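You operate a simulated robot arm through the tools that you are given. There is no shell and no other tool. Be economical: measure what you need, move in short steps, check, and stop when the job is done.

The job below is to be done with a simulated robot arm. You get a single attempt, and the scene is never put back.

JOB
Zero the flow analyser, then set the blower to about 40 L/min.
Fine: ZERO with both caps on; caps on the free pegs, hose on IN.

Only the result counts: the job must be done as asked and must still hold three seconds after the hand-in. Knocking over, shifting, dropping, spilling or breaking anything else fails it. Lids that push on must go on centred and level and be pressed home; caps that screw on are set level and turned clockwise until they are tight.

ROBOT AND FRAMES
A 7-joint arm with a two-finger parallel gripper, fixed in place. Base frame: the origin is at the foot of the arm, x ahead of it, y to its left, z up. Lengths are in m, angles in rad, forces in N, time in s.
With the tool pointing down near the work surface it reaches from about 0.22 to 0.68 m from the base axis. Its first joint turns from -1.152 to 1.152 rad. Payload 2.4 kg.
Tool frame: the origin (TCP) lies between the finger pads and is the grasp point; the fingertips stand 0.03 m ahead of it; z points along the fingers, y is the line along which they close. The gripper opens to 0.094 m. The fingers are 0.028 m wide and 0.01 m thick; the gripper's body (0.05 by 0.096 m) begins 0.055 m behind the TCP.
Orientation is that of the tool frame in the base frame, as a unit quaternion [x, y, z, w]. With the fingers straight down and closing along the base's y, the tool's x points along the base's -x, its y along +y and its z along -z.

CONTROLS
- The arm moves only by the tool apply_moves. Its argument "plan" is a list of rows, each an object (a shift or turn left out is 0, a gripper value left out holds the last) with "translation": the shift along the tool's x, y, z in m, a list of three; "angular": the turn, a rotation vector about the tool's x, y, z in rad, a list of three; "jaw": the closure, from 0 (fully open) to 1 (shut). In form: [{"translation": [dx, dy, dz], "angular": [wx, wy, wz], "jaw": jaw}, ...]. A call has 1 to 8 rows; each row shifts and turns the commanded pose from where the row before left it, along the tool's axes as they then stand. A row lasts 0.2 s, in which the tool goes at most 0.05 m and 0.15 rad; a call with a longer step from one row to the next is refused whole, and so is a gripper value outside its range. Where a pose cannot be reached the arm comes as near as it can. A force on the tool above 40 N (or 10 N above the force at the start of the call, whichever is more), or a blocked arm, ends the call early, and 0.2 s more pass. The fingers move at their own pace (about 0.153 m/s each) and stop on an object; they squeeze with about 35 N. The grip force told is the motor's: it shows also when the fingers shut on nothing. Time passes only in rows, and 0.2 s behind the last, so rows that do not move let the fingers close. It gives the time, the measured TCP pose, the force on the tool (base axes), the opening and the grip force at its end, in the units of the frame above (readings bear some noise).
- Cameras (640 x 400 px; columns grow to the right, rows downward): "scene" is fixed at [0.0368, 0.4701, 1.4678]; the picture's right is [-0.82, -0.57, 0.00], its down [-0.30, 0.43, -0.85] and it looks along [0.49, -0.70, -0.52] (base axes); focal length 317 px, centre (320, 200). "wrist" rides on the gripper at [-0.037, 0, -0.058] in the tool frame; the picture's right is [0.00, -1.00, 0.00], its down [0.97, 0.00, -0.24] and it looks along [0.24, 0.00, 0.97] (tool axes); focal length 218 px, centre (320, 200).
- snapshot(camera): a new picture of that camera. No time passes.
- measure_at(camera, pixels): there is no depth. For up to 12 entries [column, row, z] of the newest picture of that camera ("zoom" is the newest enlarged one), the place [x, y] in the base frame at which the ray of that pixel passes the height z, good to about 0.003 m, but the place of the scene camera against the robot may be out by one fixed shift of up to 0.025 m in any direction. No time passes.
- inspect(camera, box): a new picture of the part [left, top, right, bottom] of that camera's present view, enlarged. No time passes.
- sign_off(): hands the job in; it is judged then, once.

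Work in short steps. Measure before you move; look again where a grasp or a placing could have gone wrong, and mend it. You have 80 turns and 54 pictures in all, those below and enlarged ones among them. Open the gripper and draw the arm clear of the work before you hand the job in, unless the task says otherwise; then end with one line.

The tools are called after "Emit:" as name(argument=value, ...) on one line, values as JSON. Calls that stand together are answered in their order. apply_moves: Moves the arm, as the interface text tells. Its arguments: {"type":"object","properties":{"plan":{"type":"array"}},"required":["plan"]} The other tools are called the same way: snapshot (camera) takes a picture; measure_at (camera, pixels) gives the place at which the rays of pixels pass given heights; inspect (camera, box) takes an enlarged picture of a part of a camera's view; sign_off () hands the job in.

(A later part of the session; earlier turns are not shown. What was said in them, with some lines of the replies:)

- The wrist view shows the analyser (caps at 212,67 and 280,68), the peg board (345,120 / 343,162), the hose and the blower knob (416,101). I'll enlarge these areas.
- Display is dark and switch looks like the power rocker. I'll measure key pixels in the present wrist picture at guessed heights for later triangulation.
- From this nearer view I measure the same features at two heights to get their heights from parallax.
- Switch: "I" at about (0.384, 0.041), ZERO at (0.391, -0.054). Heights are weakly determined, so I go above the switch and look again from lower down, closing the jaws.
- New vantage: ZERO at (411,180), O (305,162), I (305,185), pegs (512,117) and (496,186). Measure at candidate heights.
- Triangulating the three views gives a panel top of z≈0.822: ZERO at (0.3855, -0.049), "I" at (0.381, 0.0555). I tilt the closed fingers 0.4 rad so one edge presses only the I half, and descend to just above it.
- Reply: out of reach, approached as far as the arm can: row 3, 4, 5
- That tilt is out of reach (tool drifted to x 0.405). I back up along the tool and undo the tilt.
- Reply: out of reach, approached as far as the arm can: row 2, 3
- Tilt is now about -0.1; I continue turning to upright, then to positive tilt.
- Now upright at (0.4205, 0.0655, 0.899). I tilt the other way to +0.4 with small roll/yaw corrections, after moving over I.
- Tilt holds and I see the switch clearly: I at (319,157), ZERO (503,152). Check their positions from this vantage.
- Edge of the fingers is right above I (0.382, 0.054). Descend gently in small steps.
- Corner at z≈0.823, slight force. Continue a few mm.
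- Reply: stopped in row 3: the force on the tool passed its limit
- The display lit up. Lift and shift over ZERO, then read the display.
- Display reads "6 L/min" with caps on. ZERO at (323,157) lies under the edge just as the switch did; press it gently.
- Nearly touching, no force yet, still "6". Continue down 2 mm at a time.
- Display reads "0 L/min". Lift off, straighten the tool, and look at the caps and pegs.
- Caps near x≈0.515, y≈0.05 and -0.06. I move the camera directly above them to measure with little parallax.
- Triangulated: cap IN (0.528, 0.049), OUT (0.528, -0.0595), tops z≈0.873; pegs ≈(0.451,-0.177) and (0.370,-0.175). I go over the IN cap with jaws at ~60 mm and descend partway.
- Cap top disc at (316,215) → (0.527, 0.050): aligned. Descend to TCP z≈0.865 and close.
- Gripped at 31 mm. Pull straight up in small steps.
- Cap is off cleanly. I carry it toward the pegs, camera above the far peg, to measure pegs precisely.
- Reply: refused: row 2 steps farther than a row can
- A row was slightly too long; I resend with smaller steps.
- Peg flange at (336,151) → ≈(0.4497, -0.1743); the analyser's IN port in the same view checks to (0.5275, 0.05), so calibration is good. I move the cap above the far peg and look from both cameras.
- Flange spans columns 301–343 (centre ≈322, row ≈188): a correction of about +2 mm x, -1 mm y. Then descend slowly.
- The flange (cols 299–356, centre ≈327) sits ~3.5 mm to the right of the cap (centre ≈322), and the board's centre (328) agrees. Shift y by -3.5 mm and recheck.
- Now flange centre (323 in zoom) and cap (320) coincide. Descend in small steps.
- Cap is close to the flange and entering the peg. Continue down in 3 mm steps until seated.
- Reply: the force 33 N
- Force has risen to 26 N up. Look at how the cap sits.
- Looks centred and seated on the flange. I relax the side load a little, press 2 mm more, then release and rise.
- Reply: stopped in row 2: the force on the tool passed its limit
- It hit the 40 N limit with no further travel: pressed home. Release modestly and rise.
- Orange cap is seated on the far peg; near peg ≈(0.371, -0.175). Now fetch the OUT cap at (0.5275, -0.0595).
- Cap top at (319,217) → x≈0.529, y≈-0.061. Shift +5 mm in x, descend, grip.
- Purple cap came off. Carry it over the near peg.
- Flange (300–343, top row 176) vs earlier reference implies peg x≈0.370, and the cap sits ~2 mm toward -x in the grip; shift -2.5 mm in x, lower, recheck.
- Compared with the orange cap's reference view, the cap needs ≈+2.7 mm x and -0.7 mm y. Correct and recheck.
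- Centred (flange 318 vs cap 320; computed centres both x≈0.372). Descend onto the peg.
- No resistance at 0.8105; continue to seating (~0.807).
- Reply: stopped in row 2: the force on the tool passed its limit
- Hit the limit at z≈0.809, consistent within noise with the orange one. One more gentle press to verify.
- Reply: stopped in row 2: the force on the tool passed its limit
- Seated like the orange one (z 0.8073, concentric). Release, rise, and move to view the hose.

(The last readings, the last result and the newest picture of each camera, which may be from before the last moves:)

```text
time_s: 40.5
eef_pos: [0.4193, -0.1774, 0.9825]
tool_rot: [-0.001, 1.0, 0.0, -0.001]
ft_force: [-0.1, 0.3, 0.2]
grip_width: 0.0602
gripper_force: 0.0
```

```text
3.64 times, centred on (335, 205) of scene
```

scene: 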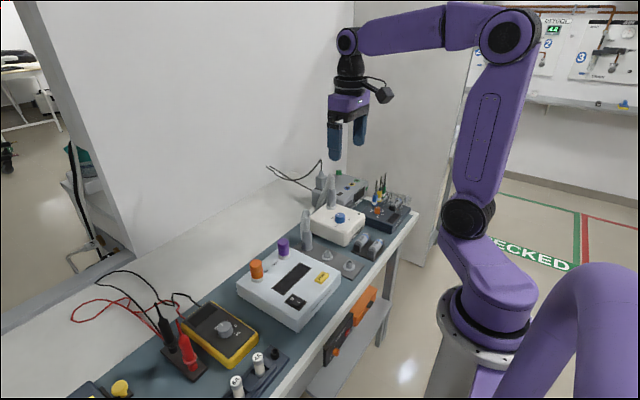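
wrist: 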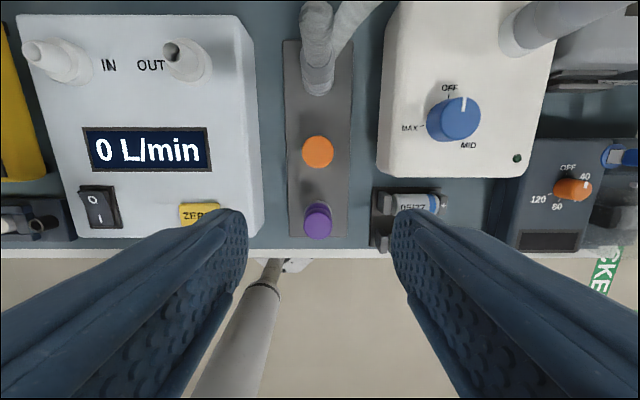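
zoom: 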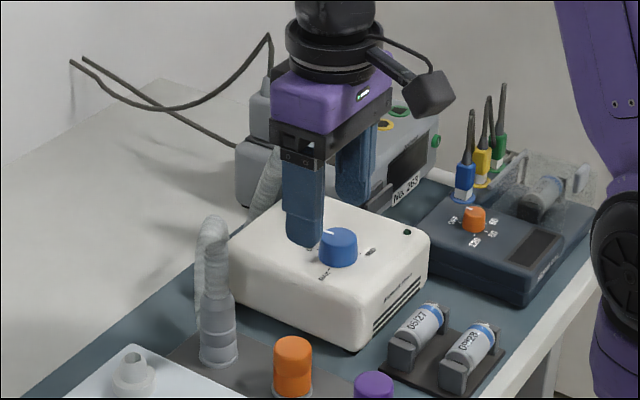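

Both caps seated; both ports free. Hose cuff ≈(0.531,-0.176), cuff z≈0.77–0.83, hose top ≈0.89. I position above it at z≈0.955 and look.

Emit:
apply_moves(plan=[{"translation": [-0.045, 0.001, 0], "jaw": 0.36}, {"translation": [-0.045, 0.001, 0], "jaw": 0.36}, {"translation": [-0.021, 0, 0.025], "jaw": 0.36}, {"jaw": 0.36}])

Emit:
snapshot(camera="wrist")

```text
time_s: 41.5
eef_pos: [0.5293, -0.1712, 0.9614]
tool_rot: [0.0, 1.0, -0.002, -0.001]
ft_force: [1.0, 0.5, 0.0]
grip_width: 0.0599
gripper_force: 0.0
```

```text
12 pictures are left
```

wrist: 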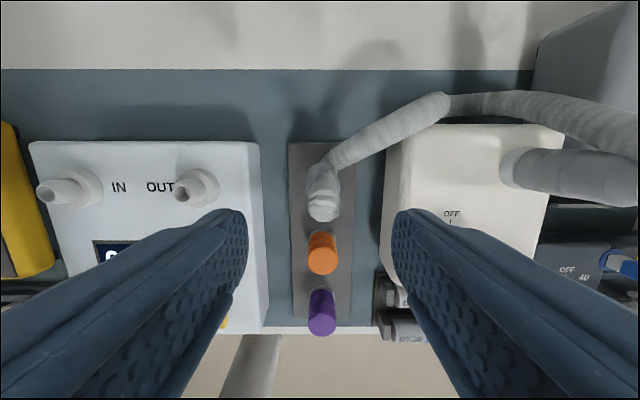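

Hose top at (323,207) → ≈(0.528,-0.173), tail leaves toward +x/-y beyond the fingers. Shift -3 mm in y and descend slowly to z≈0.85.

Emit:
apply_moves(plan=[{"translation": [0, -0.003, 0.03], "angular": [-0.003, 0, 0], "jaw": 0.36}, {"translation": [0, 0, 0.03], "jaw": 0.36}, {"translation": [0, 0, 0.02], "jaw": 0.36}, {"translation": [0, 0, 0.015], "jaw": 0.36}, {"translation": [0, 0, 0.008], "jaw": 0.36}, {"translation": [0, 0, 0.006], "jaw": 0.36}, {"jaw": 0.36}])

Emit:
inspect(camera="scene", box=[260, 160, 380, 260])

```text
time_s: 43.1
eef_pos: [0.528, -0.1758, 0.8527]
tool_rot: [0.0, 1.0, 0.0, -0.002]
ft_force: [0.7, 0.0, -0.6]
grip_width: 0.0603
gripper_force: 0.0
```

```text
4.00 times, centred on (320, 210) of scene
```

zoom: 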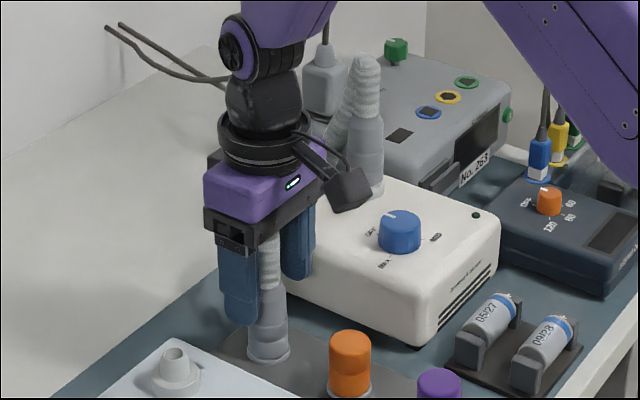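

Fingers straddle the upper cuff, no contact yet. Lower 8 mm more and close.

Emit:
apply_moves(plan=[{"translation": [0, 0, 0.004], "jaw": 0.36}, {"translation": [0, 0, 0.004], "jaw": 0.36}, {"jaw": 0.36}, {"jaw": 1}, {"jaw": 1}, {"jaw": 1}])

```text
time_s: 44.5
eef_pos: [0.5293, -0.1752, 0.8451]
tool_rot: [-0.001, 1.0, 0.0, -0.001]
ft_force: [0.6, 1.7, 0.1]
grip_width: 0.0298
gripper_force: 35.4
```

Gripped at 29.8 mm, no palm contact. Pull straight up gently.

Emit:
apply_moves(plan=[{"translation": [0, 0, -0.004], "jaw": 1}, {"translation": [0, 0, -0.006], "jaw": 1}, {"translation": [0, 0, -0.01], "jaw": 1}, {"translation": [0, 0, -0.03], "jaw": 1}, {"translation": [0, 0, -0.035], "jaw": 1}, {"translation": [0, 0, -0.035], "jaw": 1}, {"jaw": 1}])

Emit:
snapshot(camera="scene")

```text
time_s: 46.1
eef_pos: [0.5292, -0.1774, 0.9634]
tool_rot: [0.0, 1.0, 0.0, -0.001]
ft_force: [-1.0, -0.2, -1.2]
grip_width: 0.0297
gripper_force: 34.7
```

```text
10 pictures are left
```

scene: 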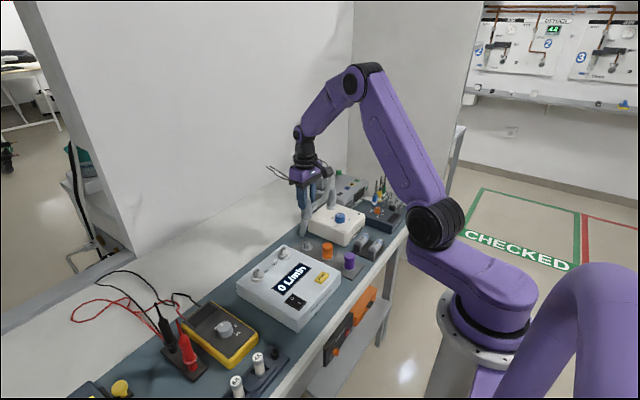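

Hose is free and the reading stays 0. Carry it at this height to IN (0.528, 0.0496).

Emit:
apply_moves(plan=[{"translation": [0, 0.04, 0], "jaw": 1}, {"translation": [0, 0.045, 0], "jaw": 1}, {"translation": [0, 0.045, 0], "jaw": 1}, {"translation": [0, 0.045, 0], "jaw": 1}, {"translation": [0.0005, 0.04, 0], "jaw": 1}, {"translation": [0, 0.0115, 0.0], "jaw": 1}, {"jaw": 1}, {"jaw": 1}])

Emit:
snapshot(camera="wrist")

```text
time_s: 47.9
eef_pos: [0.5287, 0.0507, 0.9672]
tool_rot: [0.0, 1.0, 0.0, -0.001]
ft_force: [0.7, -0.2, -1.2]
grip_width: 0.0298
gripper_force: 35.1
```

```text
9 pictures are left
```

wrist: 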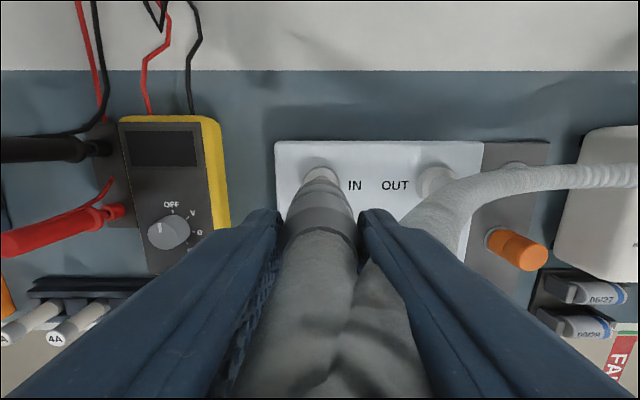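

Port flange (≈321,170) appears behind the cuff end, centred in column. Lower to ~0.93 and check close-up.

Emit:
apply_moves(plan=[{"translation": [0, 0, 0.02], "jaw": 1}, {"translation": [0, 0, 0.013], "jaw": 1}, {"jaw": 1}])

Emit:
inspect(camera="wrist", box=[240, 130, 400, 230])

```text
time_s: 48.7
eef_pos: [0.5298, 0.0491, 0.9311]
tool_rot: [0.0, 1.0, 0.0, 0.0]
ft_force: [0.2, -0.1, -0.6]
grip_width: 0.0294
gripper_force: 35.1
```

```text
4.00 times, centred on (320, 180) of wrist
```

zoom: 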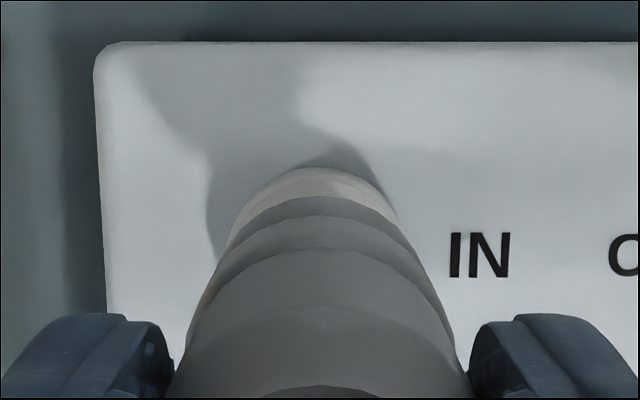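

Flange centre ≈1 mm toward +y of the cuff; x agrees (both ≈0.531). Correct and descend in small steps.

Emit:
apply_moves(plan=[{"translation": [0, 0.001, 0.005], "jaw": 1}, {"translation": [0, 0, 0.005], "jaw": 1}, {"translation": [0, 0, 0.005], "jaw": 1}, {"translation": [0, 0, 0.004], "jaw": 1}, {"translation": [0, 0, 0.003], "jaw": 1}, {"jaw": 1}])

Emit:
inspect(camera="wrist", box=[240, 130, 400, 230])

```text
time_s: 50.1
eef_pos: [0.5277, 0.0513, 0.9095]
tool_rot: [-0.002, 1.0, 0.0, -0.002]
ft_force: [-0.6, -0.3, 0.6]
grip_width: 0.0296
gripper_force: 34.6
```

```text
4.00 times, centred on (320, 180) of wrist
```

zoom: 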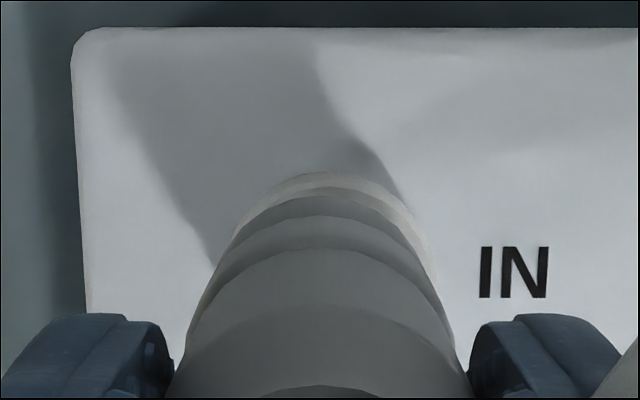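

Slight overshoot in y now (~1 mm); move back 1 mm and press down to seat (~0.902).

Emit:
apply_moves(plan=[{"translation": [0, -0.001, 0.002], "jaw": 1}, {"translation": [0, 0, 0.002], "jaw": 1}, {"translation": [0, 0, 0.002], "jaw": 1}, {"translation": [0, 0, 0.001], "jaw": 1}, {"translation": [0, 0, 0.001], "jaw": 1}, {"translation": [0, 0, 0.001], "jaw": 1}, {"translation": [0, 0, 0.001], "jaw": 1}, {"jaw": 1}])

```text
time_s: 51.9
eef_pos: [0.5255, 0.0501, 0.9005]
tool_rot: [0.0, 1.0, 0.0, -0.002]
ft_force: [-6.4, -0.6, 9.4]
grip_width: 0.0296
gripper_force: 35.2
stopped in row 8: the force on the tool passed its limit (the readings are from after the stop); the commanded pose is now the measured one
```

Force limit at z≈0.9005, matching the predicted seat. Verify the picture before releasing.

Emit:
inspect(camera="scene", box=[230, 170, 370, 280])

```text
3.64 times, centred on (300, 225) of scene
```

zoom: 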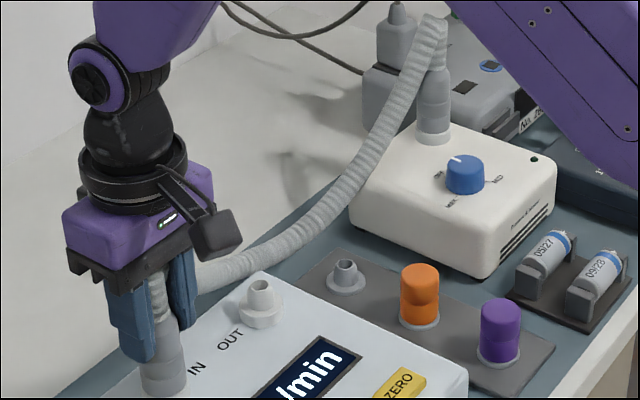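

Hose is seated on IN, caps on pegs. Release with a modest opening and rise well above the hose.

Emit:
apply_moves(plan=[{"jaw": 0.4}, {"jaw": 0.4}, {"translation": [0, 0, -0.02], "jaw": 0.4}, {"translation": [0, 0, -0.03], "jaw": 0.4}, {"translation": [0, 0, -0.04], "jaw": 0.4}, {"translation": [0, 0, -0.04], "jaw": 0.4}, {"jaw": 0.4}])

Emit:
apply_moves(plan=[{"translation": [0.03, -0.035, 0], "jaw": 0.36}, {"translation": [0.03, -0.035, 0], "jaw": 0.36}, {"translation": [0.003, -0.048, 0], "jaw": 0.36}, {"translation": [0, -0.048, 0], "jaw": 0.36}, {"translation": [0, -0.048, 0], "jaw": 0.36}, {"translation": [0, -0.048, 0], "jaw": 0.36}, {"translation": [0, -0.05, 0], "jaw": 0.36}, {"translation": [-0.017, -0.02, 0.03], "jaw": 0.36}])

Emit:
snapshot(camera="wrist")

```text
time_s: 53.5
eef_pos: [0.5282, 0.0482, 1.0313]
tool_rot: [0.0, 1.0, -0.001, -0.002]
ft_force: [0.3, -1.2, 0.3]
grip_width: 0.0565
gripper_force: 0.2
```

```text
time_s: 55.3
eef_pos: [0.4829, -0.2817, 1.0016]
tool_rot: [0.0, 1.0, 0.0, -0.001]
ft_force: [-0.2, -0.1, 0.4]
grip_width: 0.0601
gripper_force: 0.0
```

```text
5 pictures are left
```

wrist: 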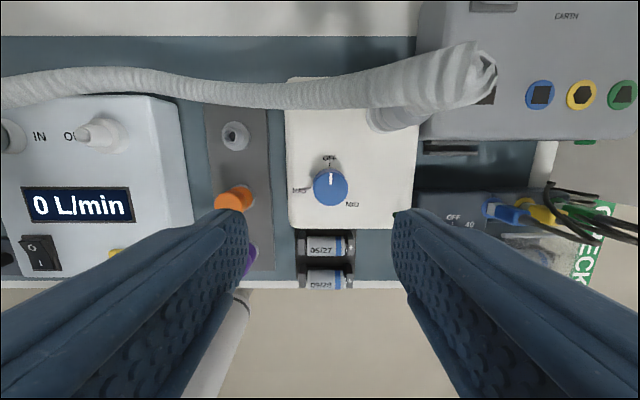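

Hose, caps and display (0 L/min) all good. Knob disc at (331,185) pointing at OFF → combined estimate (0.4805,-0.2915), top z≈0.845. Descend around it and grip.

Emit:
apply_moves(plan=[{"translation": [0.0022, -0.0098, 0.045], "jaw": 0.36}, {"translation": [0, 0, 0.045], "jaw": 0.36}, {"translation": [0, 0, 0.03], "jaw": 0.36}, {"translation": [0, 0, 0.012], "jaw": 0.36}, {"translation": [0, 0, 0.006], "jaw": 0.36}, {"jaw": 0.36}, {"jaw": 1}, {"jaw": 1}])

```text
time_s: 57.1
eef_pos: [0.4807, -0.2929, 0.8618]
tool_rot: [0.0, 1.0, -0.001, -0.002]
ft_force: [1.9, -5.2, -6.7]
grip_width: 0.0354
gripper_force: 44.9
```

Gripped at 35.4 mm (the knob's full diameter, so centred). Turn clockwise ~0.6 rad as a first test.

Emit:
apply_moves(plan=[{"angular": [0, 0, 0.12], "jaw": 1}, {"angular": [0, 0, 0.12], "jaw": 1}, {"angular": [0, 0, 0.12], "jaw": 1}, {"angular": [0, 0, 0.12], "jaw": 1}, {"angular": [0, 0, 0.12], "jaw": 1}, {"jaw": 1}, {"jaw": 1}])

Emit:
inspect(camera="scene", box=[240, 180, 400, 310])

```text
time_s: 58.7
eef_pos: [0.4794, -0.293, 0.8623]
tool_rot: [0.296, 0.955, -0.002, 0.0]
ft_force: [3.9, -19.7, -24.1]
grip_width: 0.035
gripper_force: 45.6
```

```text
3.08 times, centred on (320, 245) of scene
```

zoom: 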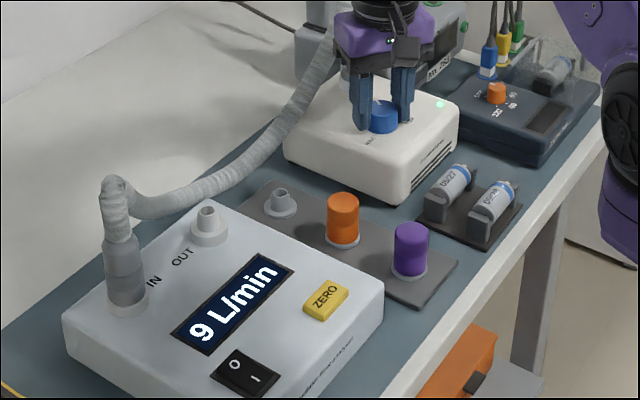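

It reads 9 L/min after 0.6 rad, blower LED on. Relieve the side load slightly and keep turning clockwise.

Emit:
apply_moves(plan=[{"translation": [-0.0005, -0.0007, 0.001], "angular": [0, 0, 0.1], "jaw": 1}, {"angular": [0, 0, 0.1], "jaw": 1}, {"angular": [0, 0, 0.1], "jaw": 1}, {"angular": [0, 0, 0.1], "jaw": 1}, {"angular": [0, 0, 0.1], "jaw": 1}, {"angular": [0, 0, 0.1], "jaw": 1}, {"jaw": 1}])

```text
time_s: 60.3
eef_pos: [0.4779, -0.2934, 0.8627]
tool_rot: [0.566, 0.825, -0.001, -0.002]
ft_force: [-16.6, -9.1, 29.8]
grip_width: 0.0352
gripper_force: 44.2
```

Yaw 1.2 rad. Slight vertical load the other way; ease 0.5 mm and continue.

Emit:
apply_moves(plan=[{"translation": [0.0002, -0.0004, -0.0006], "angular": [0, 0, 0.1], "jaw": 1}, {"angular": [0, 0, 0.1], "jaw": 1}, {"angular": [0, 0, 0.1], "jaw": 1}, {"angular": [0, 0, 0.1], "jaw": 1}, {"angular": [0, 0, 0.1], "jaw": 1}, {"jaw": 1}])

```text
time_s: 61.7
eef_pos: [0.478, -0.2932, 0.8626]
tool_rot: [0.752, 0.659, -0.002, 0.0]
ft_force: [-13.7, -13.0, 27.2]
grip_width: 0.0352
gripper_force: 44.5
```

Yaw 1.70 rad, still reachable. Continue 0.5 rad and read.

Emit:
apply_moves(plan=[{"translation": [0, -0.0003, -0.0006], "angular": [0, 0, 0.1], "jaw": 1}, {"angular": [0, 0, 0.1], "jaw": 1}, {"angular": [0, 0, 0.1], "jaw": 1}, {"angular": [0, 0, 0.1], "jaw": 1}, {"angular": [0, 0, 0.1], "jaw": 1}, {"jaw": 1}, {"jaw": 1}])

Emit:
inspect(camera="scene", box=[240, 180, 400, 310])

```text
time_s: 63.3
eef_pos: [0.4764, -0.2922, 0.861]
tool_rot: [0.892, 0.452, -0.001, -0.001]
ft_force: [-12.7, -13.5, 11.0]
grip_width: 0.0355
gripper_force: 45.0
```

```text
3.08 times, centred on (320, 245) of scene
```

zoom: 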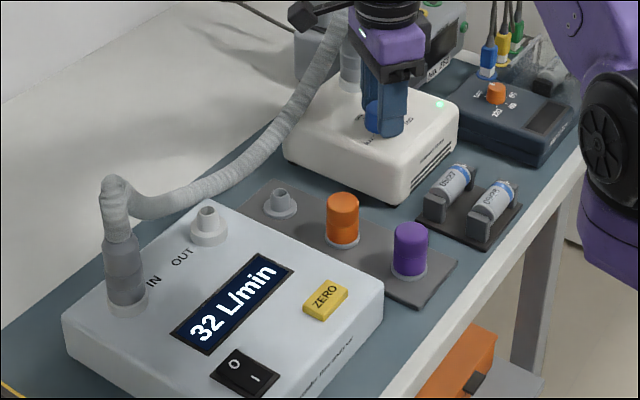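

32 L/min at 2.20 rad (≈14.4 L/min per rad), so about 0.55 rad more.

Emit:
apply_moves(plan=[{"angular": [0, 0, 0.1], "jaw": 1}, {"angular": [0, 0, 0.1], "jaw": 1}, {"angular": [0, 0, 0.1], "jaw": 1}, {"angular": [0, 0, 0.1], "jaw": 1}, {"angular": [0, 0, 0.1], "jaw": 1}, {"angular": [0, 0, 0.055], "jaw": 1}, {"jaw": 1}, {"jaw": 1}])

```text
time_s: 65.1
eef_pos: [0.4783, -0.2921, 0.863]
tool_rot: [0.981, 0.192, -0.002, -0.001]
ft_force: [-13.7, -9.0, 0.0]
grip_width: 0.0356
gripper_force: 44.6
```

Yaw 2.755 rad reached. Read the display.

Emit:
inspect(camera="scene", box=[240, 180, 400, 310])

```text
3.08 times, centred on (320, 245) of scene
```

zoom: 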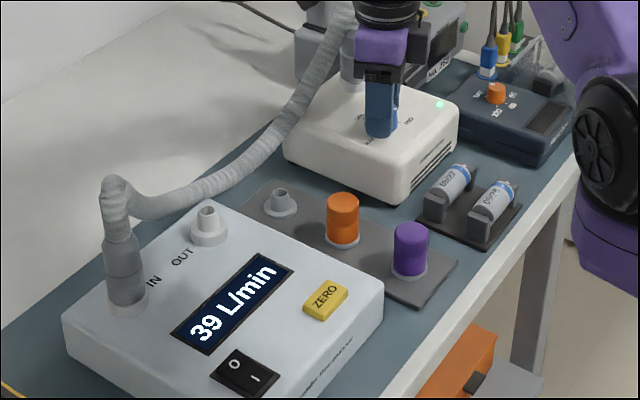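

39 L/min; add 0.06 rad, then release and rise straight up.

Emit:
apply_moves(plan=[{"angular": [0, 0, 0.06], "jaw": 1}, {"jaw": 1}, {"jaw": 0.36}, {"jaw": 0.36}, {"translation": [0, 0, -0.02], "jaw": 0.36}, {"translation": [0, 0, -0.04], "jaw": 0.36}, {"translation": [0, 0, -0.045], "jaw": 0.36}, {"jaw": 0.36}])

Emit:
inspect(camera="scene", box=[240, 180, 400, 310])

```text
time_s: 66.9
eef_pos: [0.4769, -0.2919, 0.9691]
tool_rot: [0.987, 0.162, -0.003, -0.001]
ft_force: [0.1, 0.4, 0.2]
grip_width: 0.0603
gripper_force: 0.1
```

```text
3.08 times, centred on (320, 245) of scene
```

zoom: 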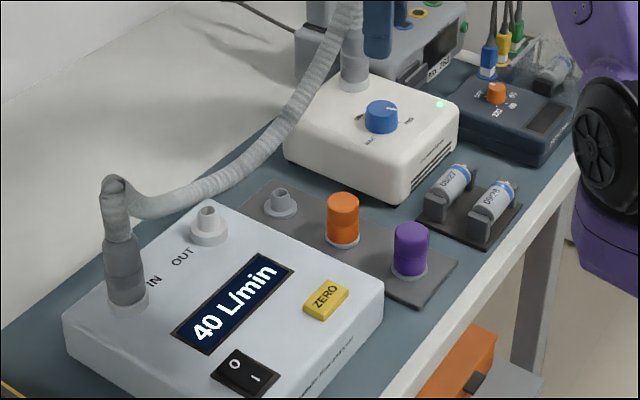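

Display reads 40 L/min with the knob released. Rise further, open the gripper fully, and let it settle.

Emit:
apply_moves(plan=[{"translation": [0, 0, -0.045], "jaw": 0.36}, {"translation": [0, 0, -0.045], "jaw": 0.2}, {"translation": [0, 0, -0.045], "jaw": 0}, {"jaw": 0}, {"jaw": 0}])

Emit:
snapshot(camera="scene")

```text
time_s: 68.1
eef_pos: [0.4783, -0.2899, 1.1046]
tool_rot: [0.987, 0.163, -0.001, 0.001]
ft_force: [-0.4, 0.4, 0.0]
grip_width: 0.0938
gripper_force: 0.1
```

```text
0 pictures are left
```

scene: 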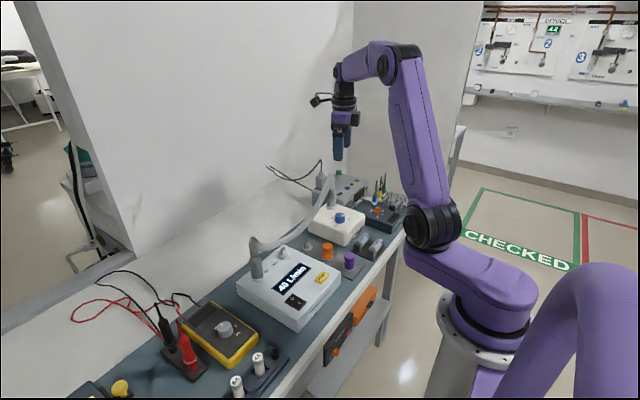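

The arm is clear and the display holds at 40 L/min. I hand the job in.

Emit:
sign_off()

```text
The job is handed in.
```

I zeroed the analyser with both caps on, moved the caps to the free pegs and the hose to IN, and set the blower; the display read 40 L/min at hand-in.
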